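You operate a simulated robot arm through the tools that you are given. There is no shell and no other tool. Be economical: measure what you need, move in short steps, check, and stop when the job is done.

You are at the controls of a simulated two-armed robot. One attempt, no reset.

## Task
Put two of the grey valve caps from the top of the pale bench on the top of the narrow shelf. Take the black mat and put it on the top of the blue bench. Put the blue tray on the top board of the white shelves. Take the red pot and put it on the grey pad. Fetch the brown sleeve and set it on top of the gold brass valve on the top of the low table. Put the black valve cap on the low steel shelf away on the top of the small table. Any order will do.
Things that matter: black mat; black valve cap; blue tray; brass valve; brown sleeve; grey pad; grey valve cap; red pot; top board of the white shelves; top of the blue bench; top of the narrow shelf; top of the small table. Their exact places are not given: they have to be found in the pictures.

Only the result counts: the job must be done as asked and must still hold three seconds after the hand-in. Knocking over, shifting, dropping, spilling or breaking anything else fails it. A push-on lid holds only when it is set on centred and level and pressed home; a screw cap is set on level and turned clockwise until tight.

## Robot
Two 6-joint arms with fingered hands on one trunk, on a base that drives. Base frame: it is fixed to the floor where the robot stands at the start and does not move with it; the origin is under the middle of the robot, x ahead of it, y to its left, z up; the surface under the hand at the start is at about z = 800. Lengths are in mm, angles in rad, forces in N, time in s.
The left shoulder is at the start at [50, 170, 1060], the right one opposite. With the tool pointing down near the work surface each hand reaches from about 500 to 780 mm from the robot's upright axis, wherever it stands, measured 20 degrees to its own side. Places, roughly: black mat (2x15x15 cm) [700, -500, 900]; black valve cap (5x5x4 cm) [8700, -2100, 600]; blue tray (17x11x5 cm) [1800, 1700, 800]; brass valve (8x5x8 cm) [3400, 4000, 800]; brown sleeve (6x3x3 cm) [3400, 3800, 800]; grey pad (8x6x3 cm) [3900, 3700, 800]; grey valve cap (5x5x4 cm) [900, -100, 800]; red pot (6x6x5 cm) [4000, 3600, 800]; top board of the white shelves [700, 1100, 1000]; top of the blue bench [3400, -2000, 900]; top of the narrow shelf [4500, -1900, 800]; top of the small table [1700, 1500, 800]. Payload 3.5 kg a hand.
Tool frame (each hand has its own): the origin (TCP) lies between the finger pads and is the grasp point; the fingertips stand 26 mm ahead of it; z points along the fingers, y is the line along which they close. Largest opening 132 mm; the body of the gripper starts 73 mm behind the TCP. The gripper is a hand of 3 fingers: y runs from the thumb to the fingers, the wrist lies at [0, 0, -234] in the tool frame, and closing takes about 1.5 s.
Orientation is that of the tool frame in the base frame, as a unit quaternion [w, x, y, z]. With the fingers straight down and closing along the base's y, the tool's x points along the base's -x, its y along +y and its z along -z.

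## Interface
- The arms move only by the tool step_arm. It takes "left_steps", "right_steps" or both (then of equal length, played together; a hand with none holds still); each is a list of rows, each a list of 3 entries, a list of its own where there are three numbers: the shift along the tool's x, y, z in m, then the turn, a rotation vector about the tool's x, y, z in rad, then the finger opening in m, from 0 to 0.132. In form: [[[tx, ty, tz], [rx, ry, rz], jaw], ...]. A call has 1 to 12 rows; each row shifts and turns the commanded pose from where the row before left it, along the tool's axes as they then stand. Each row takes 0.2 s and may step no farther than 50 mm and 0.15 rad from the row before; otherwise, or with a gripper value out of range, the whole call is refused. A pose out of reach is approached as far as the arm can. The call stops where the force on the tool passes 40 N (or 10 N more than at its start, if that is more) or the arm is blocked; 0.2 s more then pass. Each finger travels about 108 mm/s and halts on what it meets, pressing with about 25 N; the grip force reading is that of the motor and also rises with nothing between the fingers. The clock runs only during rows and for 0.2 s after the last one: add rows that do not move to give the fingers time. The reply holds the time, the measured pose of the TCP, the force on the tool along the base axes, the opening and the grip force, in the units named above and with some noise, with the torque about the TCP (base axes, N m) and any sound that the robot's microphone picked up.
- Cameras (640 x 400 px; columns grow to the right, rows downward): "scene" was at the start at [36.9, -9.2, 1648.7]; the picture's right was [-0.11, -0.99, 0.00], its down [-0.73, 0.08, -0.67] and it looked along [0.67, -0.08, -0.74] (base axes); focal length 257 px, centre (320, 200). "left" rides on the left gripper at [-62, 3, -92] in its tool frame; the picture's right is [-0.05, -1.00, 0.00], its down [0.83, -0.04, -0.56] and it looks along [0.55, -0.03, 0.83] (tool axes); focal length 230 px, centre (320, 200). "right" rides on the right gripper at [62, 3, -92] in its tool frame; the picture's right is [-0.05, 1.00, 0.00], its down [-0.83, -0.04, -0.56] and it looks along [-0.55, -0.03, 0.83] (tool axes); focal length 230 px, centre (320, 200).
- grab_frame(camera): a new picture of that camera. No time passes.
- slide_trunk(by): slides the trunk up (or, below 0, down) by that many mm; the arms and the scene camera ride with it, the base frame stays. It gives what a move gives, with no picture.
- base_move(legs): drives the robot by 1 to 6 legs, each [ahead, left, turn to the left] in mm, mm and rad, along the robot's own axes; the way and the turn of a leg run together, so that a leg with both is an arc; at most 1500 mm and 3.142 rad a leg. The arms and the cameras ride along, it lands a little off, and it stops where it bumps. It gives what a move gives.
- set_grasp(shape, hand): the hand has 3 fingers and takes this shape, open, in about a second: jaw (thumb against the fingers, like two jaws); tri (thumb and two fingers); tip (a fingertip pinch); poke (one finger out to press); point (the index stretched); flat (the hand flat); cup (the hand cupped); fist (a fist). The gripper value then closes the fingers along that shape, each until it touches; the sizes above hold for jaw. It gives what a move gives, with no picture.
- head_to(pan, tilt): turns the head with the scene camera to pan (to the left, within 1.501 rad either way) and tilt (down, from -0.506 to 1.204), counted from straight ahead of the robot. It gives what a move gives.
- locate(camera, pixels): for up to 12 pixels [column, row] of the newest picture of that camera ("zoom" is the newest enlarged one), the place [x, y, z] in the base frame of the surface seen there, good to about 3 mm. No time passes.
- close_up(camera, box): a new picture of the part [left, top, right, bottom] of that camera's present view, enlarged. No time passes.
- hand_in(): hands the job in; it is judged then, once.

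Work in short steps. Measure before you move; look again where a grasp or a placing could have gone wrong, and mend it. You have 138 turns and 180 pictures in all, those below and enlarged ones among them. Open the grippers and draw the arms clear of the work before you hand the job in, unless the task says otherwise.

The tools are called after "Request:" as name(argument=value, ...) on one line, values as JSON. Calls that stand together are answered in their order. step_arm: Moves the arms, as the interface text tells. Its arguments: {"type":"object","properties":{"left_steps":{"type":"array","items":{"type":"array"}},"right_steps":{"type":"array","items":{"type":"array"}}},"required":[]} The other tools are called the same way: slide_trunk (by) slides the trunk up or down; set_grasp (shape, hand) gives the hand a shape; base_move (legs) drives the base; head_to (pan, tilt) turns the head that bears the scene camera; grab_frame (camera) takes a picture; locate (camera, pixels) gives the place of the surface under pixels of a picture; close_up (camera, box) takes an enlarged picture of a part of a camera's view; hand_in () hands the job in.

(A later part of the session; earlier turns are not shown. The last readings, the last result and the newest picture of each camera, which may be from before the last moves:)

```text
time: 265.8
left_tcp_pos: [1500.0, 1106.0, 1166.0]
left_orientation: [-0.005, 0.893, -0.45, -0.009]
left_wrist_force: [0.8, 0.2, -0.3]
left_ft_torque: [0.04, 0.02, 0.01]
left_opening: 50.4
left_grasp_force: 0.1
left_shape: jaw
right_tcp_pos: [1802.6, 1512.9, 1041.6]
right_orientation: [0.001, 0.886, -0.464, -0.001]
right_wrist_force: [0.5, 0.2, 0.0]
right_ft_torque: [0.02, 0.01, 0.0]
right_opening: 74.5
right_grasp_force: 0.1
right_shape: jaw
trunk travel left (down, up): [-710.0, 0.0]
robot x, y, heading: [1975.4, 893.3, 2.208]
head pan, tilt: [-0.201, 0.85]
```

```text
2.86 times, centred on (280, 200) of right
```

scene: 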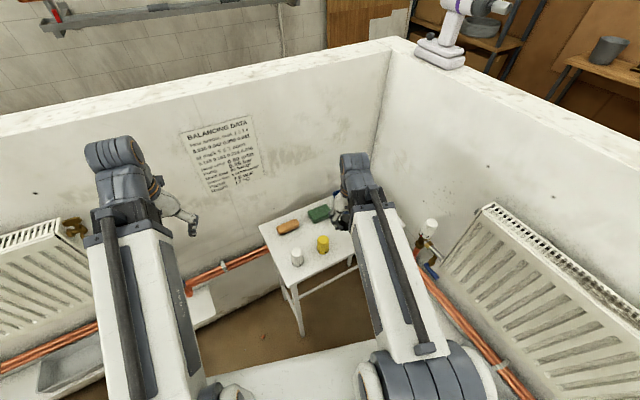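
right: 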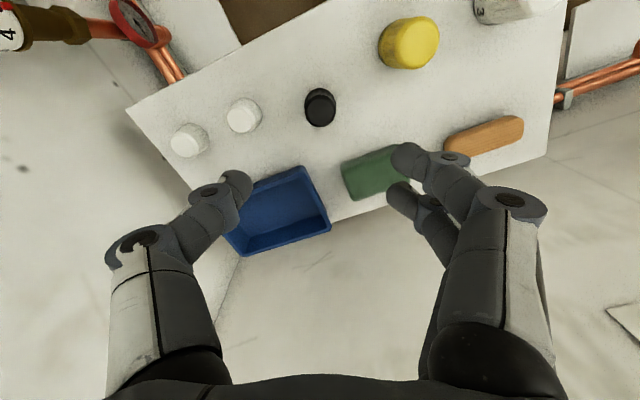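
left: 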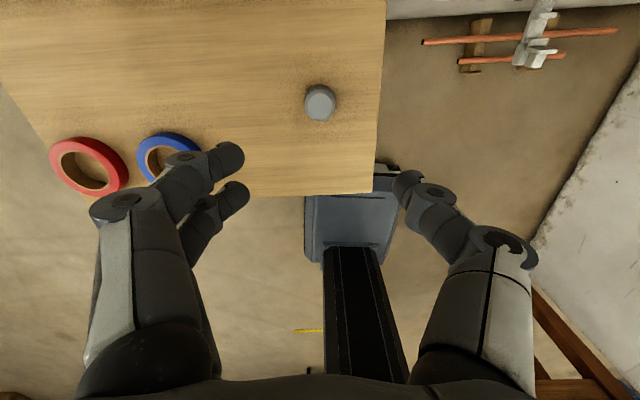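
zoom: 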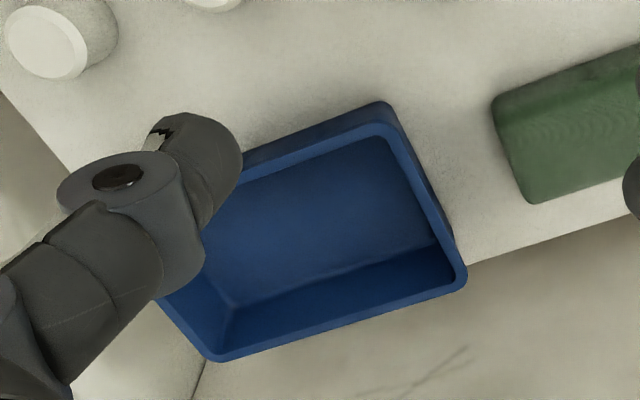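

Tray rim centre ≈(1782,1698), long axis heading 0.937. I turn the right wrist by 1.27 rad and move above it with the hand fully open.

Request:
step_arm(right_steps=[[[0, 0, 0], [0, 0, 0.1412], 0.132], [[0, 0, 0], [0, 0, 0.1412], 0.132], [[0, 0, 0], [0, 0, 0.1412], 0.132], [[0, 0, 0], [0, 0, 0.1412], 0.132], [[0, 0, 0], [0, 0, 0.1412], 0.132], [[0, 0, 0], [0, 0, 0.1412], 0.132], [[0, 0, 0], [0, 0, 0.1412], 0.132], [[0, 0, 0], [0, 0, 0.1412], 0.132], [[0, 0, 0], [0, 0, 0.1412], 0.132]])

Request:
step_arm(right_steps=[[[-0.027, 0.025, 0], [0, 0, 0], 0.132], [[-0.027, 0.025, 0], [0, 0, 0], 0.132], [[-0.027, 0.025, 0], [0, 0, 0], 0.132], [[-0.028, 0.025, 0], [0, 0, 0], 0.132], [[-0.028, 0.026, 0], [0, 0, 0], 0.132]])

Request:
grab_frame(camera="right")

Request:
grab_frame(camera="scene")

```text
time: 267.8
left_tcp_pos: [1499.1, 1105.3, 1165.9]
left_orientation: [-0.004, 0.893, -0.45, -0.008]
left_wrist_force: [0.2, -0.1, 0.3]
left_ft_torque: [0.01, -0.02, 0.01]
left_opening: 50.6
left_grasp_force: 0.1
left_shape: jaw
right_tcp_pos: [1803.6, 1512.2, 1041.2]
right_orientation: [0.0, -0.435, 0.9, 0.001]
right_wrist_force: [-0.5, 1.0, -0.1]
right_ft_torque: [0.02, -0.02, 0.01]
right_opening: 131.8
right_grasp_force: 0.1
right_shape: jaw
trunk travel left (down, up): [-710.0, 0.0]
robot x, y, heading: [1979.2, 892.7, 2.207]
head pan, tilt: [-0.201, 0.85]
```

```text
time: 269.0
left_tcp_pos: [1499.7, 1105.1, 1165.9]
left_orientation: [-0.005, 0.893, -0.45, -0.008]
left_wrist_force: [-0.4, 0.0, 0.0]
left_ft_torque: [0.01, 0.04, 0.01]
left_opening: 50.5
left_grasp_force: 0.0
left_shape: jaw
right_tcp_pos: [1798.4, 1671.8, 1041.0]
right_orientation: [-0.001, -0.437, 0.9, 0.001]
right_wrist_force: [1.0, 0.0, 0.1]
right_ft_torque: [0.01, 0.02, -0.04]
right_opening: 131.6
right_grasp_force: 0.1
right_shape: jaw
right hand out of reach, approached as far as the arm can: row 5
trunk travel left (down, up): [-710.0, 0.0]
robot x, y, heading: [1977.4, 898.6, 2.205]
head pan, tilt: [-0.201, 0.85]
```

```text
102 pictures are left
```

right: 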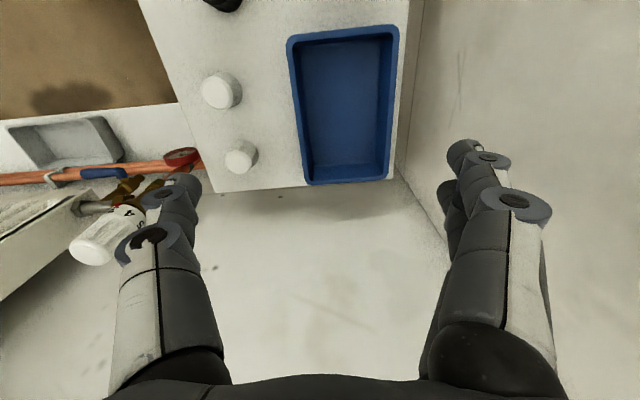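

```text
101 pictures are left
```

scene: 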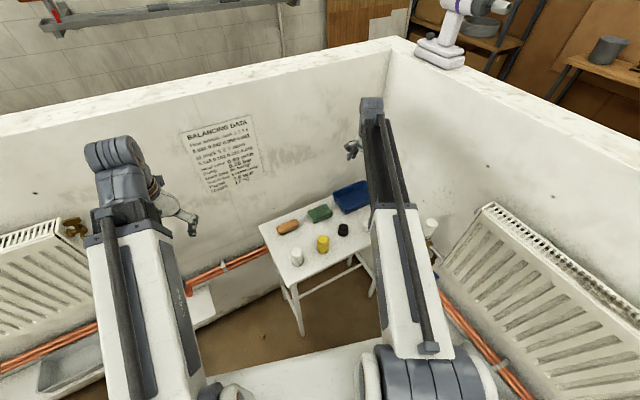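

Slightly out of reach; I pull the hand back 97 mm, move the base 90 mm closer, and re-look.

Request:
step_arm(right_steps=[[[0.039, -0.029, 0], [0, 0, 0], 0.132], [[0.039, -0.029, 0], [0, 0, 0], 0.132]])

Request:
base_move(legs=[[72, -53, 0]])

Request:
grab_frame(camera="right")

```text
time: 269.6
left_tcp_pos: [1499.3, 1105.8, 1166.4]
left_orientation: [-0.005, 0.893, -0.45, -0.009]
left_wrist_force: [0.0, -1.0, 0.2]
left_ft_torque: [0.01, 0.02, 0.02]
left_opening: 50.6
left_grasp_force: 0.0
left_shape: jaw
right_tcp_pos: [1793.3, 1572.9, 1041.2]
right_orientation: [0.0, -0.436, 0.9, 0.001]
right_wrist_force: [-0.4, -0.9, -0.2]
right_ft_torque: [-0.01, 0.0, -0.03]
right_opening: 132.1
right_grasp_force: 0.2
right_shape: jaw
trunk travel left (down, up): [-710.0, 0.0]
robot x, y, heading: [1975.6, 896.9, 2.208]
head pan, tilt: [-0.201, 0.85]
```

```text
time: 270.7
left_tcp_pos: [1499.4, 1196.8, 1165.3]
left_orientation: [-0.004, 0.893, -0.45, -0.008]
left_wrist_force: [0.1, -0.3, -0.4]
left_ft_torque: [0.02, -0.01, 0.0]
left_opening: 50.6
left_grasp_force: 0.1
left_shape: jaw
right_tcp_pos: [1794.9, 1665.5, 1039.6]
right_orientation: [-0.001, -0.436, 0.9, 0.0]
right_wrist_force: [0.7, 0.4, 0.1]
right_ft_torque: [-0.04, 0.01, 0.0]
right_opening: 131.7
right_grasp_force: 0.0
right_shape: jaw
trunk travel left (down, up): [-710.0, 0.0]
robot x, y, heading: [1975.5, 987.6, 2.206]
head pan, tilt: [-0.201, 0.85]
```

```text
100 pictures are left
```

right: 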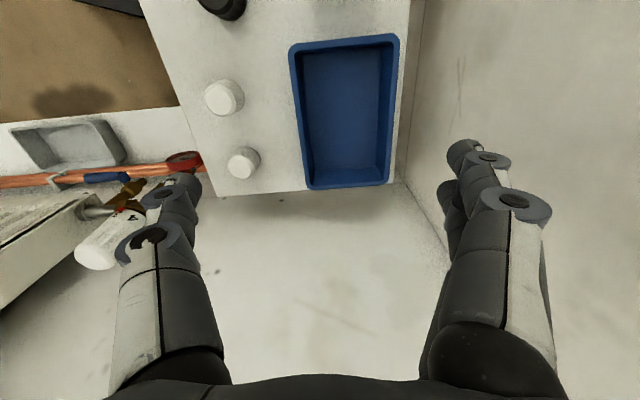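

I measure the four rim corners.

Request:
locate(camera="right", pixels=[[293, 45], [395, 37], [305, 186], [387, 181], [298, 110], [391, 110], [345, 40], [345, 185], [420, 150], [430, 200]])

```text
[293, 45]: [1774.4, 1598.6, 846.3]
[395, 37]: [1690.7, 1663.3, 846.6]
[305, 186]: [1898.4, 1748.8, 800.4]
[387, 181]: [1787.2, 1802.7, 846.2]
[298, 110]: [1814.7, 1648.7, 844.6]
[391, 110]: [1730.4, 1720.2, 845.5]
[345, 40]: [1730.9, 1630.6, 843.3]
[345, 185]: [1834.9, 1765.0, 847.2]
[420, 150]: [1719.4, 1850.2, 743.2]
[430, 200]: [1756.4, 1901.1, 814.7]
```

Tray centre (1781,1701), width ≈105 along tool y. I align, descend to z≈900, and check.

Request:
step_arm(right_steps=[[[-0.015, 0.033, 0], [0, 0, 0], 0.132], [[0, 0, 0.047], [0, 0, 0], 0.132], [[0, 0, 0.047], [0, 0, 0], 0.132], [[0, 0, 0.047], [0, 0, 0], 0.132]])

Request:
grab_frame(camera="right")

Request:
close_up(camera="scene", box=[250, 150, 410, 280])

```text
time: 271.7
left_tcp_pos: [1499.7, 1194.1, 1166.0]
left_orientation: [-0.004, 0.893, -0.45, -0.009]
left_wrist_force: [0.5, -0.1, 0.7]
left_ft_torque: [0.0, 0.0, 0.0]
left_opening: 50.8
left_grasp_force: 0.1
left_shape: jaw
right_tcp_pos: [1776.3, 1696.1, 899.4]
right_orientation: [0.0, -0.436, 0.9, 0.001]
right_wrist_force: [-0.2, -0.5, 0.1]
right_ft_torque: [-0.04, 0.04, 0.01]
right_opening: 131.9
right_grasp_force: 0.0
right_shape: jaw
trunk travel left (down, up): [-710.0, 0.0]
robot x, y, heading: [1976.9, 986.9, 2.208]
head pan, tilt: [-0.201, 0.85]
```

```text
99 pictures are left
```

right: 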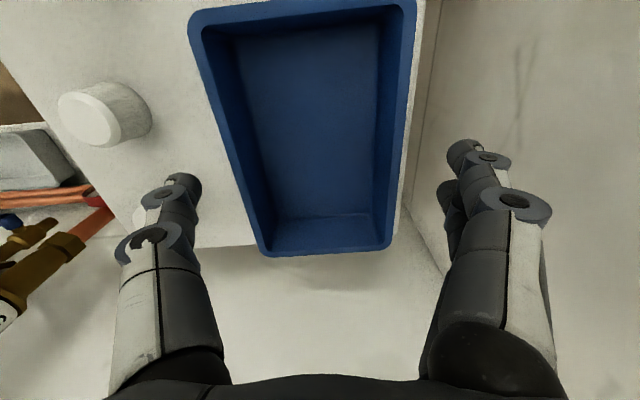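

```text
3.08 times, centred on (330, 215) of scene
```

zoom: 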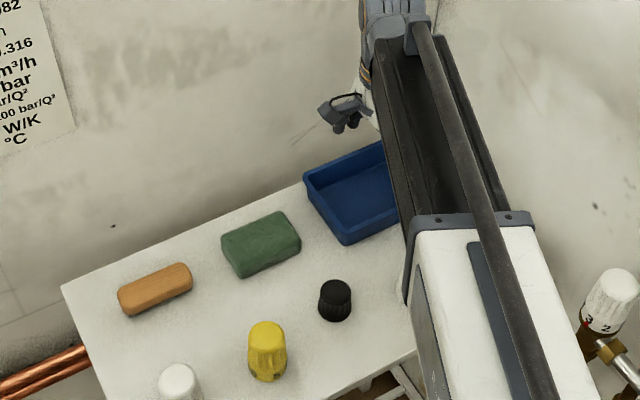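

Centred (rim columns ~225–408 around 316), thumb clears the white knobs by ~9 cm. I descend and close.

Request:
step_arm(right_steps=[[[0, 0, 0.033], [0, 0, 0], 0.132], [[0, 0, 0.032], [0, 0, 0], 0.132], [[0, 0, 0], [0, 0, 0], 0.1], [[0, 0, 0], [0, 0, 0], 0.09], [[0, 0, 0], [0, 0, 0], 0.085], [[0, 0, 0], [0, 0, 0], 0.08], [[0, 0, 0], [0, 0, 0], 0.08]])

Request:
grab_frame(camera="right")

```text
time: 273.3
left_tcp_pos: [1498.8, 1195.6, 1167.0]
left_orientation: [-0.005, 0.893, -0.45, -0.009]
left_wrist_force: [-0.7, 0.2, 0.4]
left_ft_torque: [-0.04, -0.01, 0.01]
left_opening: 50.4
left_grasp_force: 0.0
left_shape: jaw
right_tcp_pos: [1775.7, 1696.2, 834.9]
right_orientation: [0.0, -0.437, 0.9, 0.001]
right_wrist_force: [0.7, 0.6, -0.2]
right_ft_torque: [-0.02, 0.0, 0.02]
right_opening: 103.5
right_grasp_force: 24.7
right_shape: jaw
trunk travel left (down, up): [-710.0, 0.0]
robot x, y, heading: [1972.9, 983.0, 2.21]
head pan, tilt: [-0.201, 0.85]
```

```text
97 pictures are left
```

right: 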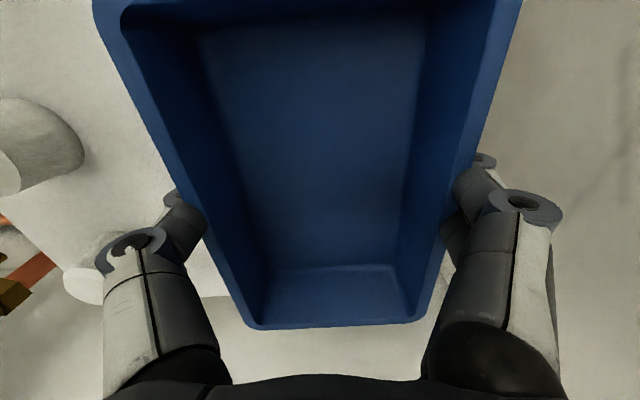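

Gripped at 103 mm. I lift straight up in small rows.

Request:
step_arm(right_steps=[[[0, 0, -0.02], [0, 0, 0], 0.07], [[0, 0, -0.04], [0, 0, 0], 0.07], [[0, 0, -0.04], [0, 0, 0], 0.07], [[0, 0, -0.04], [0, 0, 0], 0.07], [[0, 0, -0.04], [0, 0, 0], 0.07], [[0.03, -0.022, -0.03], [0, 0, 0], 0.07], [[0.035, -0.025, 0], [0, 0, 0], 0.07], [[0.035, -0.025, 0], [0, 0, 0], 0.07]])

Request:
grab_frame(camera="right")

Request:
grab_frame(camera="scene")

```text
time: 275.1
left_tcp_pos: [1499.3, 1195.3, 1165.3]
left_orientation: [-0.004, 0.893, -0.45, -0.009]
left_wrist_force: [-0.4, 0.4, 0.6]
left_ft_torque: [-0.02, -0.02, 0.0]
left_opening: 50.6
left_grasp_force: 0.0
left_shape: jaw
right_tcp_pos: [1772.2, 1571.5, 1043.5]
right_orientation: [0.0, -0.436, 0.9, 0.001]
right_wrist_force: [-0.2, -0.7, -1.9]
right_ft_torque: [-0.02, 0.0, 0.02]
right_opening: 103.5
right_grasp_force: 24.8
right_shape: jaw
trunk travel left (down, up): [-710.0, 0.0]
robot x, y, heading: [1972.4, 984.3, 2.202]
head pan, tilt: [-0.201, 0.85]
```

```text
96 pictures are left
```

right: 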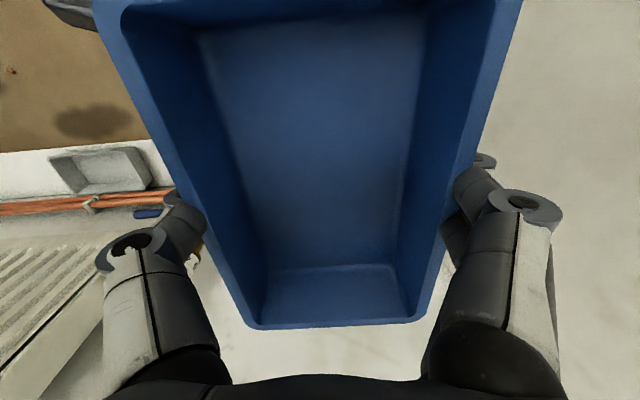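

```text
95 pictures are left
```

scene: 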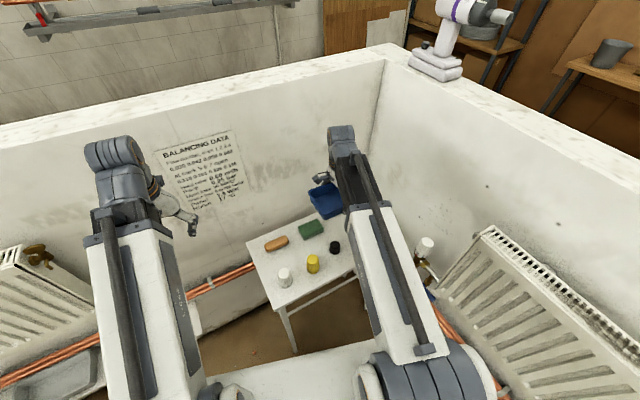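

Tray is held level. I raise it 120 mm and drive out of the bay, round the pale bench.

Request:
step_arm(right_steps=[[[0, 0, -0.04], [0, 0, 0], 0.07], [[0, 0, -0.04], [0, 0, 0], 0.07], [[0, 0, -0.04], [0, 0, 0], 0.07]])

Request:
base_move(legs=[[-300, 0, 0], [0, 0, 2.507], [1158, -190, 0], [1100, 0, 0], [0, 0, -1.571], [1500, 0, 0]])

Request:
base_move(legs=[[700, 0, 0], [0, 0, -1.571], [1500, 0, 0], [600, 0, 0]])

Request:
head_to(pan=-0.8, tilt=0.6)

Request:
grab_frame(camera="scene")

```text
time: 275.9
left_tcp_pos: [1498.9, 1194.7, 1165.8]
left_orientation: [-0.005, 0.893, -0.45, -0.009]
left_wrist_force: [0.6, 0.6, -0.5]
left_ft_torque: [0.02, -0.01, 0.0]
left_opening: 50.6
left_grasp_force: 0.2
left_shape: jaw
right_tcp_pos: [1772.3, 1572.5, 1164.2]
right_orientation: [-0.001, -0.436, 0.9, 0.001]
right_wrist_force: [0.7, 0.2, -2.5]
right_ft_torque: [-0.01, 0.03, 0.02]
right_opening: 103.4
right_grasp_force: 25.4
right_shape: jaw
trunk travel left (down, up): [-710.0, 0.0]
robot x, y, heading: [1980.3, 984.9, 2.209]
head pan, tilt: [-0.201, 0.85]
```

```text
time: 305.6
left_tcp_pos: [34.8, -1817.2, 1166.2]
left_orientation: [0.0, 1.0, 0.011, -0.009]
left_wrist_force: [0.0, 0.2, -0.1]
left_ft_torque: [-0.01, 0.03, 0.0]
left_opening: 50.6
left_grasp_force: 0.1
left_shape: jaw
right_tcp_pos: [-116.1, -1377.5, 1162.7]
right_orientation: [0.0, 0.802, -0.598, 0.0]
right_wrist_force: [-0.1, 0.7, -2.4]
right_ft_torque: [0.01, -0.03, 0.03]
right_opening: 103.2
right_grasp_force: 25.1
right_shape: jaw
trunk travel left (down, up): [-710.0, 0.0]
robot x, y, heading: [481.7, -1547.5, -3.12]
head pan, tilt: [-0.201, 0.85]
```

```text
time: 323.2
left_tcp_pos: [-522.3, 981.8, 1166.0]
left_orientation: [-0.007, 0.714, -0.7, -0.007]
left_wrist_force: [0.5, -0.5, 1.1]
left_ft_torque: [-0.02, -0.01, 0.01]
left_opening: 50.6
left_grasp_force: 0.0
left_shape: jaw
right_tcp_pos: [-80.7, 1131.4, 1163.3]
right_orientation: [0.001, -0.144, 0.99, 0.0]
right_wrist_force: [-0.3, 0.7, -2.7]
right_ft_torque: [0.02, 0.02, 0.0]
right_opening: 103.1
right_grasp_force: 25.4
right_shape: jaw
trunk travel left (down, up): [-710.0, 0.0]
robot x, y, heading: [-256.4, 537.7, 1.59]
head pan, tilt: [-0.201, 0.85]
```

```text
time: 324.2
left_tcp_pos: [-522.5, 981.6, 1166.5]
left_orientation: [-0.007, 0.714, -0.7, -0.007]
left_wrist_force: [-0.2, 0.3, -0.2]
left_ft_torque: [0.02, 0.03, -0.01]
left_opening: 50.6
left_grasp_force: 0.1
left_shape: jaw
right_tcp_pos: [-81.8, 1131.2, 1164.6]
right_orientation: [-0.001, -0.144, 0.99, 0.001]
right_wrist_force: [0.1, 0.7, -2.6]
right_ft_torque: [-0.03, 0.03, 0.01]
right_opening: 103.1
right_grasp_force: 24.8
right_shape: jaw
trunk travel left (down, up): [-710.0, 0.0]
robot x, y, heading: [-254.2, 532.5, 1.589]
head pan, tilt: [-0.799, 0.6]
```

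```text
94 pictures are left
```

scene: 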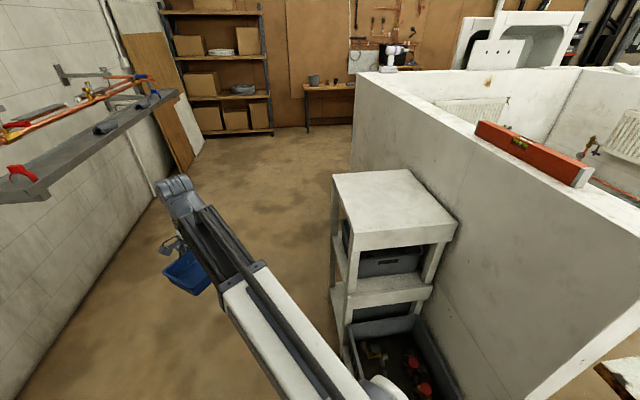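

The top board (335–458, 170–250) is empty; I measure it and the low bin in front.

Request:
locate(camera="scene", pixels=[[337, 176], [408, 172], [452, 225], [352, 245], [395, 205], [352, 345], [420, 318], [455, 385], [200, 150], [30, 190], [250, 170]])

```text
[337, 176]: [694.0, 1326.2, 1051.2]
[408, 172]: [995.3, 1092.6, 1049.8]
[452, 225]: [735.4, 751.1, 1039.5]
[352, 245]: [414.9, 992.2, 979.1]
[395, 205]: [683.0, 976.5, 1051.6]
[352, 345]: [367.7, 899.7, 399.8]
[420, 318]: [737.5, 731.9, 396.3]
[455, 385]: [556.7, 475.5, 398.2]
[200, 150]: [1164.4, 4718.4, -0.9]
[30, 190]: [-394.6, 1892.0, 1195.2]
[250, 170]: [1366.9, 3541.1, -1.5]
```

Board centre ≈(713,1040), z≈1051. I turn to face it from the aisle side, and strafe left, then forward.

Request:
base_move(legs=[[0, 0, -1.889], [0, 989, 0], [165, 0, 0]])

Request:
head_to(pan=-0.2, tilt=0.9)

Request:
grab_frame(camera="scene")

Request:
grab_frame(camera="right")

```text
time: 334.9
left_tcp_pos: [699.0, 1551.1, 1165.2]
left_orientation: [0.008, 0.147, 0.989, -0.001]
left_wrist_force: [-0.6, 0.1, 0.3]
left_ft_torque: [0.0, 0.0, 0.0]
left_opening: 50.7
left_grasp_force: 0.0
left_shape: jaw
right_tcp_pos: [704.7, 1085.2, 1161.8]
right_orientation: [0.0, 0.719, 0.695, 0.0]
right_wrist_force: [0.9, -0.2, -3.2]
right_ft_torque: [0.02, 0.07, -0.01]
right_opening: 103.0
right_grasp_force: 24.7
right_shape: jaw
trunk travel left (down, up): [-710.0, 0.0]
robot x, y, heading: [188.2, 1434.3, -0.294]
head pan, tilt: [-0.799, 0.6]
```

```text
time: 335.9
left_tcp_pos: [698.9, 1550.3, 1166.7]
left_orientation: [0.009, 0.148, 0.989, -0.001]
left_wrist_force: [0.8, -0.3, -0.2]
left_ft_torque: [0.0, 0.01, -0.01]
left_opening: 50.3
left_grasp_force: 0.1
left_shape: jaw
right_tcp_pos: [702.2, 1084.9, 1164.0]
right_orientation: [0.001, 0.718, 0.696, 0.001]
right_wrist_force: [0.6, -1.0, -3.1]
right_ft_torque: [0.01, 0.03, 0.0]
right_opening: 103.1
right_grasp_force: 25.2
right_shape: jaw
trunk travel left (down, up): [-710.0, 0.0]
robot x, y, heading: [184.7, 1434.6, -0.297]
head pan, tilt: [-0.201, 0.901]
```

```text
93 pictures are left
```

scene: 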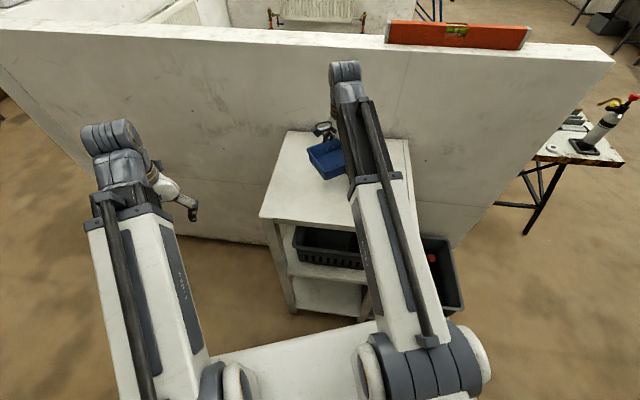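

```text
92 pictures are left
```

right: 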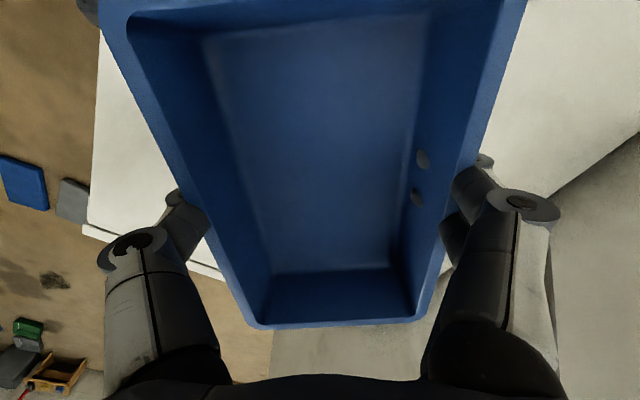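

Tray is right over the board. I lower ~78 mm, open, and rise.

Request:
step_arm(right_steps=[[[0, 0, 0.04], [0, 0, 0], 0.07], [[0, 0, 0.028], [0, 0, 0], 0.07], [[0, 0, 0.006], [0, 0, 0], 0.07], [[0, 0, 0.004], [0, 0, 0], 0.07], [[0, 0, 0], [0, 0, 0], 0.07]])

Request:
close_up(camera="scene", box=[250, 100, 430, 240])

```text
time: 337.1
left_tcp_pos: [698.3, 1549.6, 1165.9]
left_orientation: [0.01, 0.148, 0.989, -0.001]
left_wrist_force: [0.2, -0.3, 0.2]
left_ft_torque: [0.02, 0.0, -0.03]
left_opening: 50.5
left_grasp_force: 0.0
left_shape: jaw
right_tcp_pos: [702.9, 1084.5, 1084.6]
right_orientation: [-0.001, 0.718, 0.696, 0.0]
right_wrist_force: [-0.7, -0.7, -1.8]
right_ft_torque: [-0.01, -0.02, -0.04]
right_opening: 102.7
right_grasp_force: 25.3
right_shape: jaw
trunk travel left (down, up): [-710.0, 0.0]
robot x, y, heading: [189.1, 1436.2, -0.295]
head pan, tilt: [-0.201, 0.901]
```

```text
2.86 times, centred on (340, 170) of scene
```

zoom: 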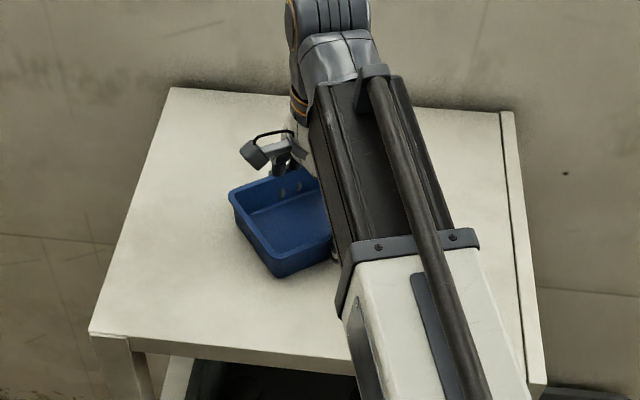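

No clear contact yet; I lower a few mm more until the board takes the weight, then release.

Request:
step_arm(right_steps=[[[0, 0, 0.002], [0, 0, 0], 0.07], [[0, 0, 0.002], [0, 0, 0], 0.07], [[0, 0, 0.001], [0, 0, 0], 0.07]])

Request:
step_arm(right_steps=[[[0, 0, 0], [0, 0, 0], 0.11], [[0, 0, 0], [0, 0, 0], 0.132], [[0, 0, 0], [0, 0, 0], 0.132], [[0, 0, 0], [0, 0, 0], 0.132], [[0, 0, -0.03], [0, 0, 0], 0.132], [[0, 0, -0.03], [0, 0, 0], 0.132], [[0, 0, -0.04], [0, 0, 0], 0.132]])

Request:
grab_frame(camera="right")

Request:
close_up(camera="scene", box=[250, 100, 430, 240])

```text
time: 337.9
left_tcp_pos: [697.6, 1551.5, 1167.1]
left_orientation: [0.009, 0.148, 0.989, -0.002]
left_wrist_force: [0.1, 0.0, 0.4]
left_ft_torque: [-0.02, 0.02, 0.05]
left_opening: 50.4
left_grasp_force: 0.1
left_shape: jaw
right_tcp_pos: [702.1, 1085.1, 1082.9]
right_orientation: [0.002, 0.718, 0.696, 0.001]
right_wrist_force: [0.9, -2.2, 24.7]
right_ft_torque: [-0.07, -0.32, 0.01]
right_opening: 102.6
right_grasp_force: 25.1
right_shape: jaw
trunk travel left (down, up): [-710.0, 0.0]
robot x, y, heading: [192.2, 1432.4, -0.295]
head pan, tilt: [-0.201, 0.901]
```

```text
time: 339.5
left_tcp_pos: [696.6, 1551.6, 1166.1]
left_orientation: [0.008, 0.148, 0.989, -0.002]
left_wrist_force: [-0.2, 0.8, 0.8]
left_ft_torque: [-0.01, 0.0, 0.03]
left_opening: 50.6
left_grasp_force: 0.1
left_shape: jaw
right_tcp_pos: [703.2, 1084.8, 1181.7]
right_orientation: [0.001, 0.718, 0.696, 0.001]
right_wrist_force: [0.3, 0.4, -0.3]
right_ft_torque: [-0.03, 0.01, -0.02]
right_opening: 132.1
right_grasp_force: 0.0
right_shape: jaw
trunk travel left (down, up): [-710.0, 0.0]
robot x, y, heading: [188.7, 1434.1, -0.294]
head pan, tilt: [-0.201, 0.901]
```

```text
90 pictures are left
```

right: 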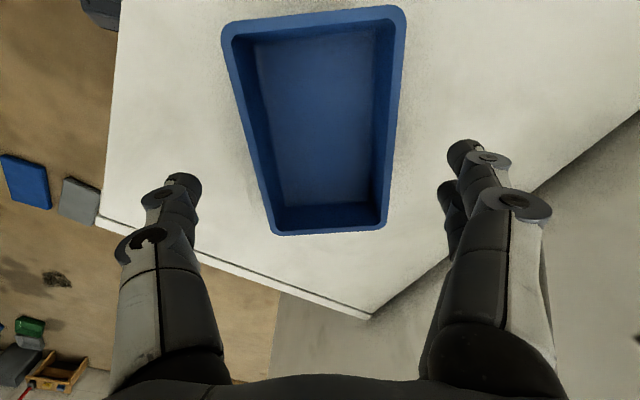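

```text
2.86 times, centred on (340, 170) of scene
```

zoom: 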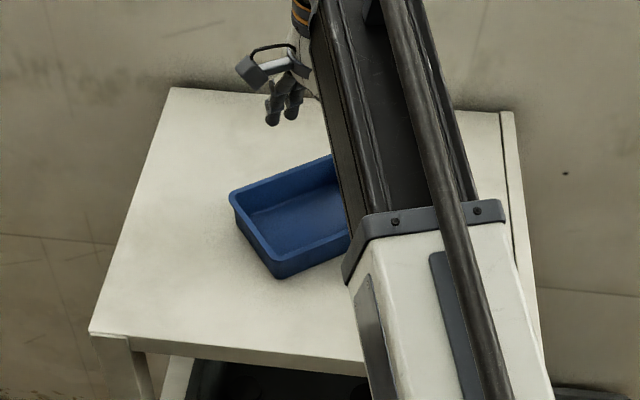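

The tray sits flat on the board. I unwind the right wrist, turn along the aisle and drive toward the low table.

Request:
step_arm(right_steps=[[[0, 0, 0], [0, 0, -0.1412], 0.132], [[0, 0, 0], [0, 0, -0.1412], 0.132], [[0, 0, 0], [0, 0, -0.1412], 0.132], [[0, 0, 0], [0, 0, -0.1412], 0.132], [[0, 0, 0], [0, 0, -0.1412], 0.132], [[0, 0, 0], [0, 0, -0.1412], 0.132], [[0, 0, 0], [0, 0, -0.1412], 0.132], [[0, 0, 0], [0, 0, -0.1412], 0.132], [[0, 0, 0], [0, 0, -0.1412], 0.132]])

Request:
base_move(legs=[[0, 0, 1.2], [1450, 0, 0], [650, 0, 0], [0, 0, -0.3]])

Request:
head_to(pan=0.0, tilt=0.45)

Request:
grab_frame(camera="scene")

```text
time: 341.5
left_tcp_pos: [698.2, 1551.3, 1166.5]
left_orientation: [0.01, 0.148, 0.989, -0.002]
left_wrist_force: [0.5, -1.3, 0.4]
left_ft_torque: [0.02, -0.01, -0.01]
left_opening: 50.3
left_grasp_force: 0.0
left_shape: jaw
right_tcp_pos: [702.0, 1084.8, 1180.2]
right_orientation: [0.002, 0.164, 0.987, 0.0]
right_wrist_force: [0.4, -0.9, 0.2]
right_ft_torque: [-0.04, -0.01, 0.02]
right_opening: 132.1
right_grasp_force: 0.2
right_shape: jaw
trunk travel left (down, up): [-710.0, 0.0]
robot x, y, heading: [189.9, 1436.5, -0.298]
head pan, tilt: [-0.201, 0.901]
```

```text
time: 355.9
left_tcp_pos: [1728.4, 3536.7, 1166.1]
left_orientation: [0.009, -0.292, 0.956, 0.003]
left_wrist_force: [-0.2, -0.3, -0.1]
left_ft_torque: [-0.01, 0.01, -0.01]
left_opening: 50.6
left_grasp_force: 0.1
left_shape: jaw
right_tcp_pos: [2095.5, 3245.9, 1179.1]
right_orientation: [0.0, -0.275, 0.961, 0.0]
right_wrist_force: [-0.2, 0.3, -0.9]
right_ft_torque: [0.0, -0.02, -0.01]
right_opening: 131.8
right_grasp_force: 0.0
right_shape: jaw
trunk travel left (down, up): [-710.0, 0.0]
robot x, y, heading: [1503.3, 3068.8, 0.594]
head pan, tilt: [-0.201, 0.901]
```

```text
time: 356.8
left_tcp_pos: [1729.7, 3536.8, 1167.2]
left_orientation: [0.01, -0.292, 0.956, 0.003]
left_wrist_force: [-0.4, 0.3, 0.4]
left_ft_torque: [-0.02, 0.0, 0.02]
left_opening: 50.4
left_grasp_force: 0.1
left_shape: jaw
right_tcp_pos: [2094.8, 3247.4, 1180.3]
right_orientation: [0.0, -0.276, 0.961, -0.001]
right_wrist_force: [-0.5, 0.1, -0.6]
right_ft_torque: [-0.05, -0.02, -0.01]
right_opening: 132.0
right_grasp_force: 0.0
right_shape: jaw
trunk travel left (down, up): [-710.0, 0.0]
robot x, y, heading: [1499.4, 3066.5, 0.598]
head pan, tilt: [0.0, 0.45]
```

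```text
88 pictures are left
```

scene: 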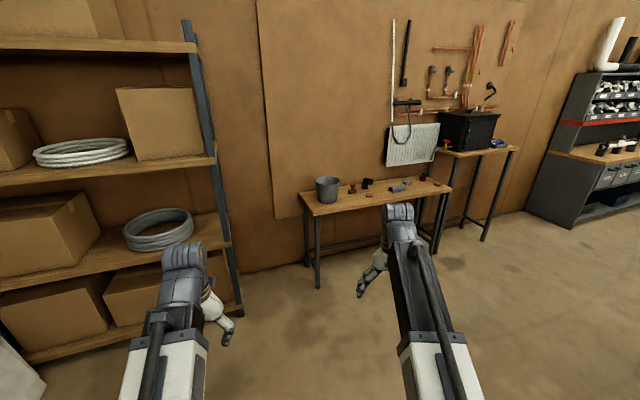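

The low table with bucket, valves and pieces is at (375,190). I drive closer and zoom in.

Request:
close_up(camera="scene", box=[295, 120, 525, 240])

Request:
locate(camera="scene", pixels=[[303, 195], [318, 212], [450, 186], [430, 178], [327, 190], [352, 188], [367, 182], [400, 187], [372, 196], [440, 150], [520, 150], [410, 150]])

```text
2.78 times, centred on (410, 180) of scene
```

zoom: 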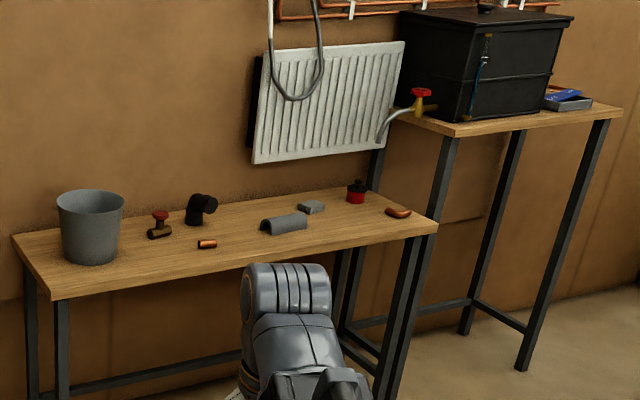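

```text
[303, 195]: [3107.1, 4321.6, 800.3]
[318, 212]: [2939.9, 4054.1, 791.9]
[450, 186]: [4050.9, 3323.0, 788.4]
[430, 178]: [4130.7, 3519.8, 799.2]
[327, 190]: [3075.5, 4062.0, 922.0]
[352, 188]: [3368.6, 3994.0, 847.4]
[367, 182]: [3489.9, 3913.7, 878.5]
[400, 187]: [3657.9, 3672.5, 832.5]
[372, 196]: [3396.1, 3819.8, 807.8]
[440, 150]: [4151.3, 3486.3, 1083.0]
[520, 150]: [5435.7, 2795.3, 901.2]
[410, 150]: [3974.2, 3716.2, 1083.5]
```

Seen: brass valve with red wheel (zoom 159,225), brown sleeve (207,244), grey pad (310,207), red pot (356,190). I drive to face the table by the sleeve.

Request:
base_move(legs=[[1373, -466, 0], [0, 0, 0.392]])

Request:
head_to(pan=-0.15, tilt=0.85)

Request:
grab_frame(camera="scene")

Request:
close_up(camera="scene", box=[220, 60, 460, 210])

```text
time: 365.1
left_tcp_pos: [2925.1, 3969.8, 1166.3]
left_orientation: [0.009, -0.477, 0.879, 0.004]
left_wrist_force: [-0.1, 0.1, -0.4]
left_ft_torque: [-0.02, -0.03, 0.0]
left_opening: 50.4
left_grasp_force: 0.0
left_shape: jaw
right_tcp_pos: [3374.2, 3846.6, 1180.0]
right_orientation: [0.001, -0.462, 0.887, 0.001]
right_wrist_force: [-0.6, -0.3, 0.9]
right_ft_torque: [0.02, 0.02, 0.0]
right_opening: 131.9
right_grasp_force: 0.1
right_shape: jaw
trunk travel left (down, up): [-710.0, 0.0]
robot x, y, heading: [2894.0, 3449.1, 0.996]
head pan, tilt: [0.0, 0.45]
```

```text
time: 366.0
left_tcp_pos: [2925.6, 3969.4, 1166.6]
left_orientation: [0.008, -0.477, 0.879, 0.005]
left_wrist_force: [0.1, 0.1, -0.1]
left_ft_torque: [-0.01, 0.01, -0.01]
left_opening: 50.5
left_grasp_force: 0.1
left_shape: jaw
right_tcp_pos: [3374.0, 3845.5, 1180.1]
right_orientation: [0.0, -0.463, 0.886, 0.0]
right_wrist_force: [0.5, -0.9, 0.4]
right_ft_torque: [0.0, -0.01, -0.02]
right_opening: 131.9
right_grasp_force: 0.0
right_shape: jaw
trunk travel left (down, up): [-710.0, 0.0]
robot x, y, heading: [2897.1, 3451.8, 0.995]
head pan, tilt: [-0.15, 0.85]
```

```text
86 pictures are left
```

scene: 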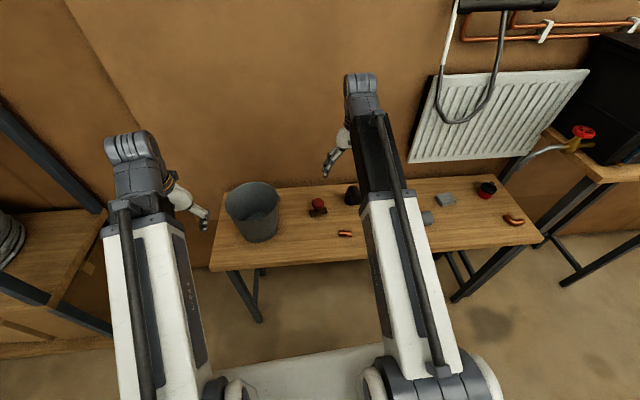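

```text
2.67 times, centred on (340, 135) of scene
```

zoom: 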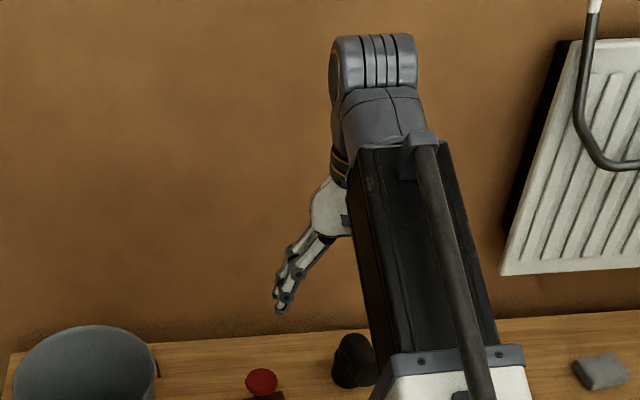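

I zoom on the valve, sleeve, pad and pot properly and look from the right hand.

Request:
close_up(camera="scene", box=[290, 170, 380, 250])

Request:
grab_frame(camera="right")

Request:
close_up(camera="scene", box=[410, 160, 540, 250])

```text
5.00 times, centred on (335, 210) of scene
```

zoom: 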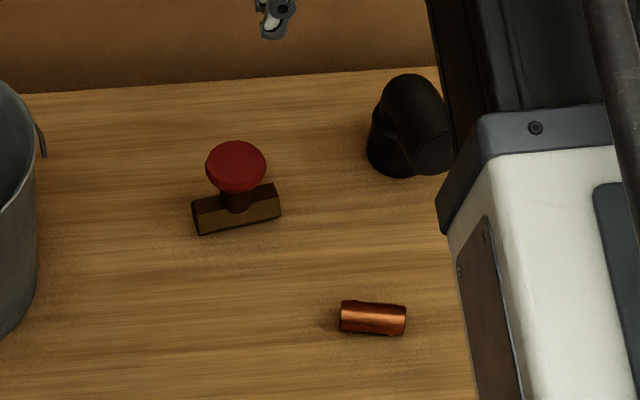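

```text
83 pictures are left
```

right: 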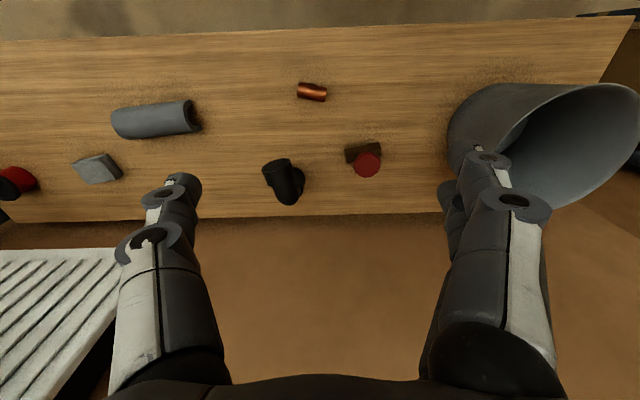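

```text
4.44 times, centred on (475, 205) of scene
```

zoom: 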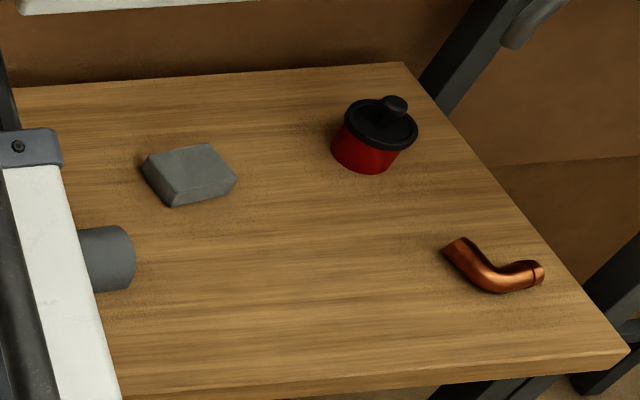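

I look at the red wheel's top surface and the sleeve's pose precisely.

Request:
close_up(camera="right", box=[270, 60, 410, 200])

Request:
locate(camera="zoom", pixels=[[125, 70], [190, 85], [157, 75], [157, 90], [330, 215], [330, 245], [305, 230], [355, 230], [300, 195], [260, 250]])

```text
2.86 times, centred on (340, 130) of right
```

zoom: 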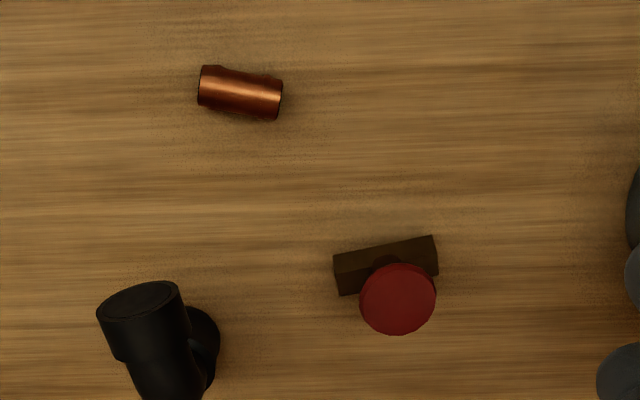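

```text
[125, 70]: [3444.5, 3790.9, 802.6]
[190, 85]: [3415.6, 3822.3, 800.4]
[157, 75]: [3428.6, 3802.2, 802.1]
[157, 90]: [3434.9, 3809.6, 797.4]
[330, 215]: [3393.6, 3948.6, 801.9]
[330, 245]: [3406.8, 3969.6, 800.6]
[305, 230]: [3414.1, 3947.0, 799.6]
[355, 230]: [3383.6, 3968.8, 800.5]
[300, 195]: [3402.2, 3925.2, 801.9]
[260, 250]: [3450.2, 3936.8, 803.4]
```

I locate the disc and sleeve with the right pixels.

Request:
locate(camera="zoom", pixels=[[397, 300], [365, 300], [430, 300], [397, 268], [397, 330], [204, 85], [278, 100], [240, 85], [240, 93], [240, 105], [345, 275], [430, 255]])

```text
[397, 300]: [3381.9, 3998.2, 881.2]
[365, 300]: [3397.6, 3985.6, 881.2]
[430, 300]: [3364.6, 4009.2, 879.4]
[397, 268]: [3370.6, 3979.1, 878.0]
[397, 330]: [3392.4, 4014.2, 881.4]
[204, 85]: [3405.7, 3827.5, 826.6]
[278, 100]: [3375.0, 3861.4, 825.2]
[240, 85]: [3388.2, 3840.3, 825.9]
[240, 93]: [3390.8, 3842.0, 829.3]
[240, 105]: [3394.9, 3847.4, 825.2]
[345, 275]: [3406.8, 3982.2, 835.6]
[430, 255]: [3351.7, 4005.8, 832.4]
```

Disc top is flat: centre (3381,3997), z≈881, Ø45. Sleeve centre (3390,3843), axis heading 2.31, top 829. I'll pick it from above and stand it upright on the disc. First yaw the wrist and approach.

Request:
step_arm(right_steps=[[[0, 0, 0], [0, 0, -0.149], 0.07], [[0, 0, 0], [0, 0, -0.149], 0.07], [[0, 0, 0], [0, 0, -0.149], 0.07], [[0, 0, 0], [0, 0, -0.149], 0.07], [[0, 0, 0], [0, 0, -0.149], 0.07], [[0, 0, 0], [0, 0, -0.149], 0.07], [[0, 0, 0], [0, 0, -0.149], 0.07], [[0, 0, 0], [0, 0, -0.149], 0.07], [[0, 0, 0], [0, 0, -0.15], 0.07]])

Request:
step_arm(right_steps=[[[0.005, -0.01, 0.045], [0, 0, 0], 0.07], [[0, 0, 0.047], [0, 0, 0], 0.07], [[0, 0, 0.047], [0, 0, 0], 0.07], [[0, 0, 0.047], [0, 0, 0], 0.07], [[0, 0, 0.047], [0, 0, 0], 0.07], [[0, 0, 0.045], [0, 0, 0], 0.07]])

Request:
grab_frame(camera="right")

```text
time: 368.0
left_tcp_pos: [2925.5, 3969.6, 1166.4]
left_orientation: [0.009, -0.477, 0.879, 0.005]
left_wrist_force: [0.6, -0.1, -0.4]
left_ft_torque: [0.02, 0.02, -0.03]
left_opening: 50.5
left_grasp_force: 0.2
left_shape: jaw
right_tcp_pos: [3375.7, 3845.6, 1180.6]
right_orientation: [0.0, 0.914, -0.406, 0.0]
right_wrist_force: [-1.3, 1.1, -0.2]
right_ft_torque: [-0.01, 0.0, 0.01]
right_opening: 70.5
right_grasp_force: 0.0
right_shape: jaw
trunk travel left (down, up): [-710.0, 0.0]
robot x, y, heading: [2901.2, 3452.2, 0.995]
head pan, tilt: [-0.15, 0.85]
```

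```text
time: 369.4
left_tcp_pos: [2924.5, 3970.5, 1167.2]
left_orientation: [0.009, -0.477, 0.879, 0.004]
left_wrist_force: [-0.7, 0.0, 1.0]
left_ft_torque: [-0.01, 0.01, 0.01]
left_opening: 50.5
left_grasp_force: 0.1
left_shape: jaw
right_tcp_pos: [3385.7, 3850.1, 901.0]
right_orientation: [-0.001, 0.914, -0.407, -0.001]
right_wrist_force: [0.0, -0.9, -0.6]
right_ft_torque: [0.01, 0.01, 0.03]
right_opening: 70.3
right_grasp_force: 0.0
right_shape: jaw
trunk travel left (down, up): [-710.0, 0.0]
robot x, y, heading: [2898.5, 3450.4, 0.995]
head pan, tilt: [-0.15, 0.85]
```

```text
80 pictures are left
```

right: 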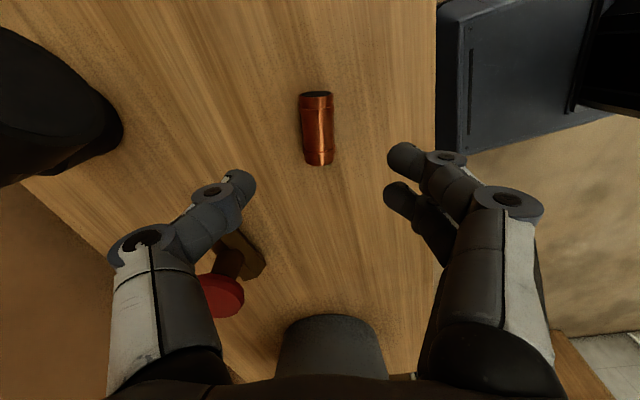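

Sleeve is centred and aligned. I narrow to 48 mm, descend to z≈829, grip and lift.

Request:
step_arm(right_steps=[[[0, 0, 0], [0, 0, 0], 0.048], [[0, 0, 0.036], [0, 0, 0], 0.048], [[0, 0, 0.036], [0, 0, 0], 0.048], [[0, 0, 0], [0, 0, 0], 0.015], [[0, 0, 0], [0, 0, 0], 0.01], [[0, 0, 0], [0, 0, 0], 0.01], [[0, 0, 0], [0, 0, 0], 0.01], [[0, 0, -0.04], [0, 0, 0], 0.01], [[0, 0, -0.045], [0, 0, 0], 0.01], [[0, 0, -0.045], [0, 0, 0], 0.01], [[0, 0, -0.045], [0, 0, 0], 0.01], [[0, 0, -0.045], [0, 0, 0], 0.01]])

Request:
grab_frame(camera="right")

```text
time: 372.0
left_tcp_pos: [2926.7, 3970.8, 1165.5]
left_orientation: [0.008, -0.478, 0.879, 0.005]
left_wrist_force: [-0.6, 0.2, 0.4]
left_ft_torque: [0.0, 0.0, 0.04]
left_opening: 50.6
left_grasp_force: 0.1
left_shape: jaw
right_tcp_pos: [3385.9, 3851.9, 1050.5]
right_orientation: [0.0, 0.913, -0.407, 0.0]
right_wrist_force: [0.1, -0.4, 0.1]
right_ft_torque: [0.01, 0.0, 0.01]
right_opening: 21.1
right_grasp_force: 25.5
right_shape: jaw
trunk travel left (down, up): [-710.0, 0.0]
robot x, y, heading: [2894.5, 3449.7, 0.996]
head pan, tilt: [-0.15, 0.85]
```

```text
79 pictures are left
```

right: 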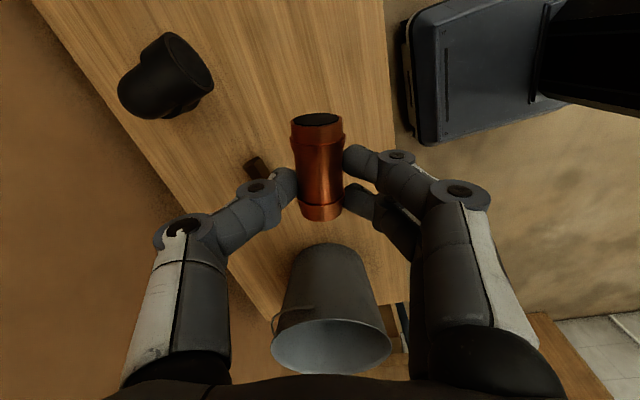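

Sleeve is gripped. I back up 130 mm, unwind the yaw, then pitch the hand 90° forward about the wrist so the sleeve stands upright.

Request:
base_move(legs=[[-130, 0, 0]])

Request:
step_arm(right_steps=[[[0, 0, 0], [0, 0, 0.149], 0.0], [[0, 0, 0], [0, 0, 0.149], 0.0], [[0, 0, 0], [0, 0, 0.149], 0.0], [[0, 0, 0], [0, 0, 0.149], 0.0], [[0, 0, 0], [0, 0, 0.149], 0.0], [[0, 0, 0], [0, 0, 0.149], 0.0], [[0, 0, 0], [0, 0, 0.149], 0.0], [[0, 0, 0], [0, 0, 0.149], 0.0], [[0, 0, 0], [0, 0, 0.149], 0.0]])

Request:
step_arm(right_steps=[[[-0.033, 0, 0], [0, -0.1428, 0], 0], [[-0.033, 0, 0], [0, -0.1428, 0], 0], [[-0.033, 0, 0], [0, -0.1428, 0], 0], [[-0.033, 0, 0], [0, -0.1428, 0], 0], [[-0.033, 0, 0], [0, -0.1428, 0], 0], [[-0.033, 0, 0], [0, -0.1428, 0], 0], [[-0.033, 0, 0], [0, -0.1428, 0], 0], [[-0.033, 0, 0], [0, -0.1428, 0], 0], [[-0.033, 0, 0], [0, -0.1428, 0], 0], [[-0.033, 0, 0], [0, -0.1428, 0], 0], [[-0.033, 0, 0], [0, -0.1428, 0], 0]])

Request:
grab_frame(camera="right")

Request:
grab_frame(camera="scene")

```text
time: 373.3
left_tcp_pos: [2852.3, 3858.1, 1167.8]
left_orientation: [0.009, -0.477, 0.879, 0.005]
left_wrist_force: [-0.5, -0.4, -0.5]
left_ft_torque: [0.0, -0.01, 0.0]
left_opening: 50.5
left_grasp_force: 0.0
left_shape: jaw
right_tcp_pos: [3315.0, 3739.6, 1051.5]
right_orientation: [-0.001, 0.913, -0.408, 0.0]
right_wrist_force: [0.8, -0.3, -0.8]
right_ft_torque: [0.02, -0.03, 0.01]
right_opening: 21.1
right_grasp_force: 24.9
right_shape: jaw
trunk travel left (down, up): [-710.0, 0.0]
robot x, y, heading: [2824.8, 3339.9, 0.995]
head pan, tilt: [-0.15, 0.85]
```

```text
time: 375.3
left_tcp_pos: [2853.5, 3858.6, 1166.1]
left_orientation: [0.009, -0.477, 0.879, 0.004]
left_wrist_force: [0.8, -0.9, -0.2]
left_ft_torque: [-0.02, 0.0, 0.03]
left_opening: 50.5
left_grasp_force: 0.0
left_shape: jaw
right_tcp_pos: [3315.4, 3740.6, 1050.6]
right_orientation: [0.0, -0.461, 0.887, 0.0]
right_wrist_force: [0.6, 0.2, 0.2]
right_ft_torque: [0.0, -0.02, -0.02]
right_opening: 21.0
right_grasp_force: 25.1
right_shape: jaw
trunk travel left (down, up): [-710.0, 0.0]
robot x, y, heading: [2827.6, 3341.1, 0.996]
head pan, tilt: [-0.15, 0.85]
```

```text
time: 377.7
left_tcp_pos: [2854.4, 3859.8, 1165.9]
left_orientation: [0.008, -0.477, 0.879, 0.004]
left_wrist_force: [-0.1, 1.3, -0.2]
left_ft_torque: [-0.01, 0.01, 0.01]
left_opening: 50.5
left_grasp_force: 0.0
left_shape: jaw
right_tcp_pos: [3455.5, 3944.2, 1266.7]
right_orientation: [0.628, -0.327, 0.626, 0.327]
right_wrist_force: [-0.6, -0.2, 0.3]
right_ft_torque: [-0.02, -0.04, 0.0]
right_opening: 21.1
right_grasp_force: 25.3
right_shape: jaw
trunk travel left (down, up): [-710.0, 0.0]
robot x, y, heading: [2823.6, 3340.5, 1.001]
head pan, tilt: [-0.15, 0.85]
```

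```text
78 pictures are left
```

right: 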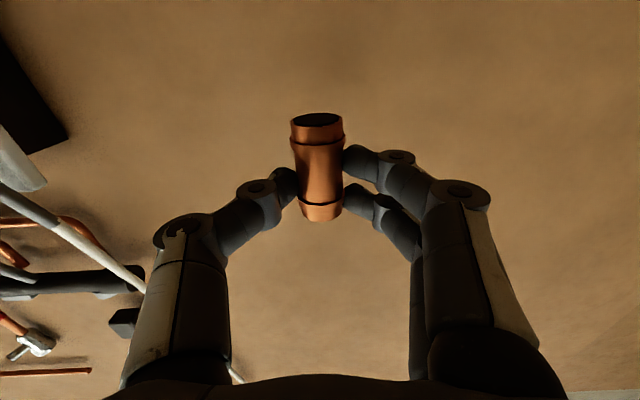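

```text
77 pictures are left
```

scene: 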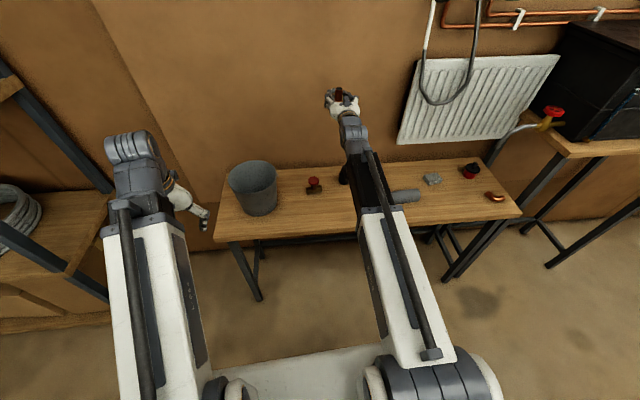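

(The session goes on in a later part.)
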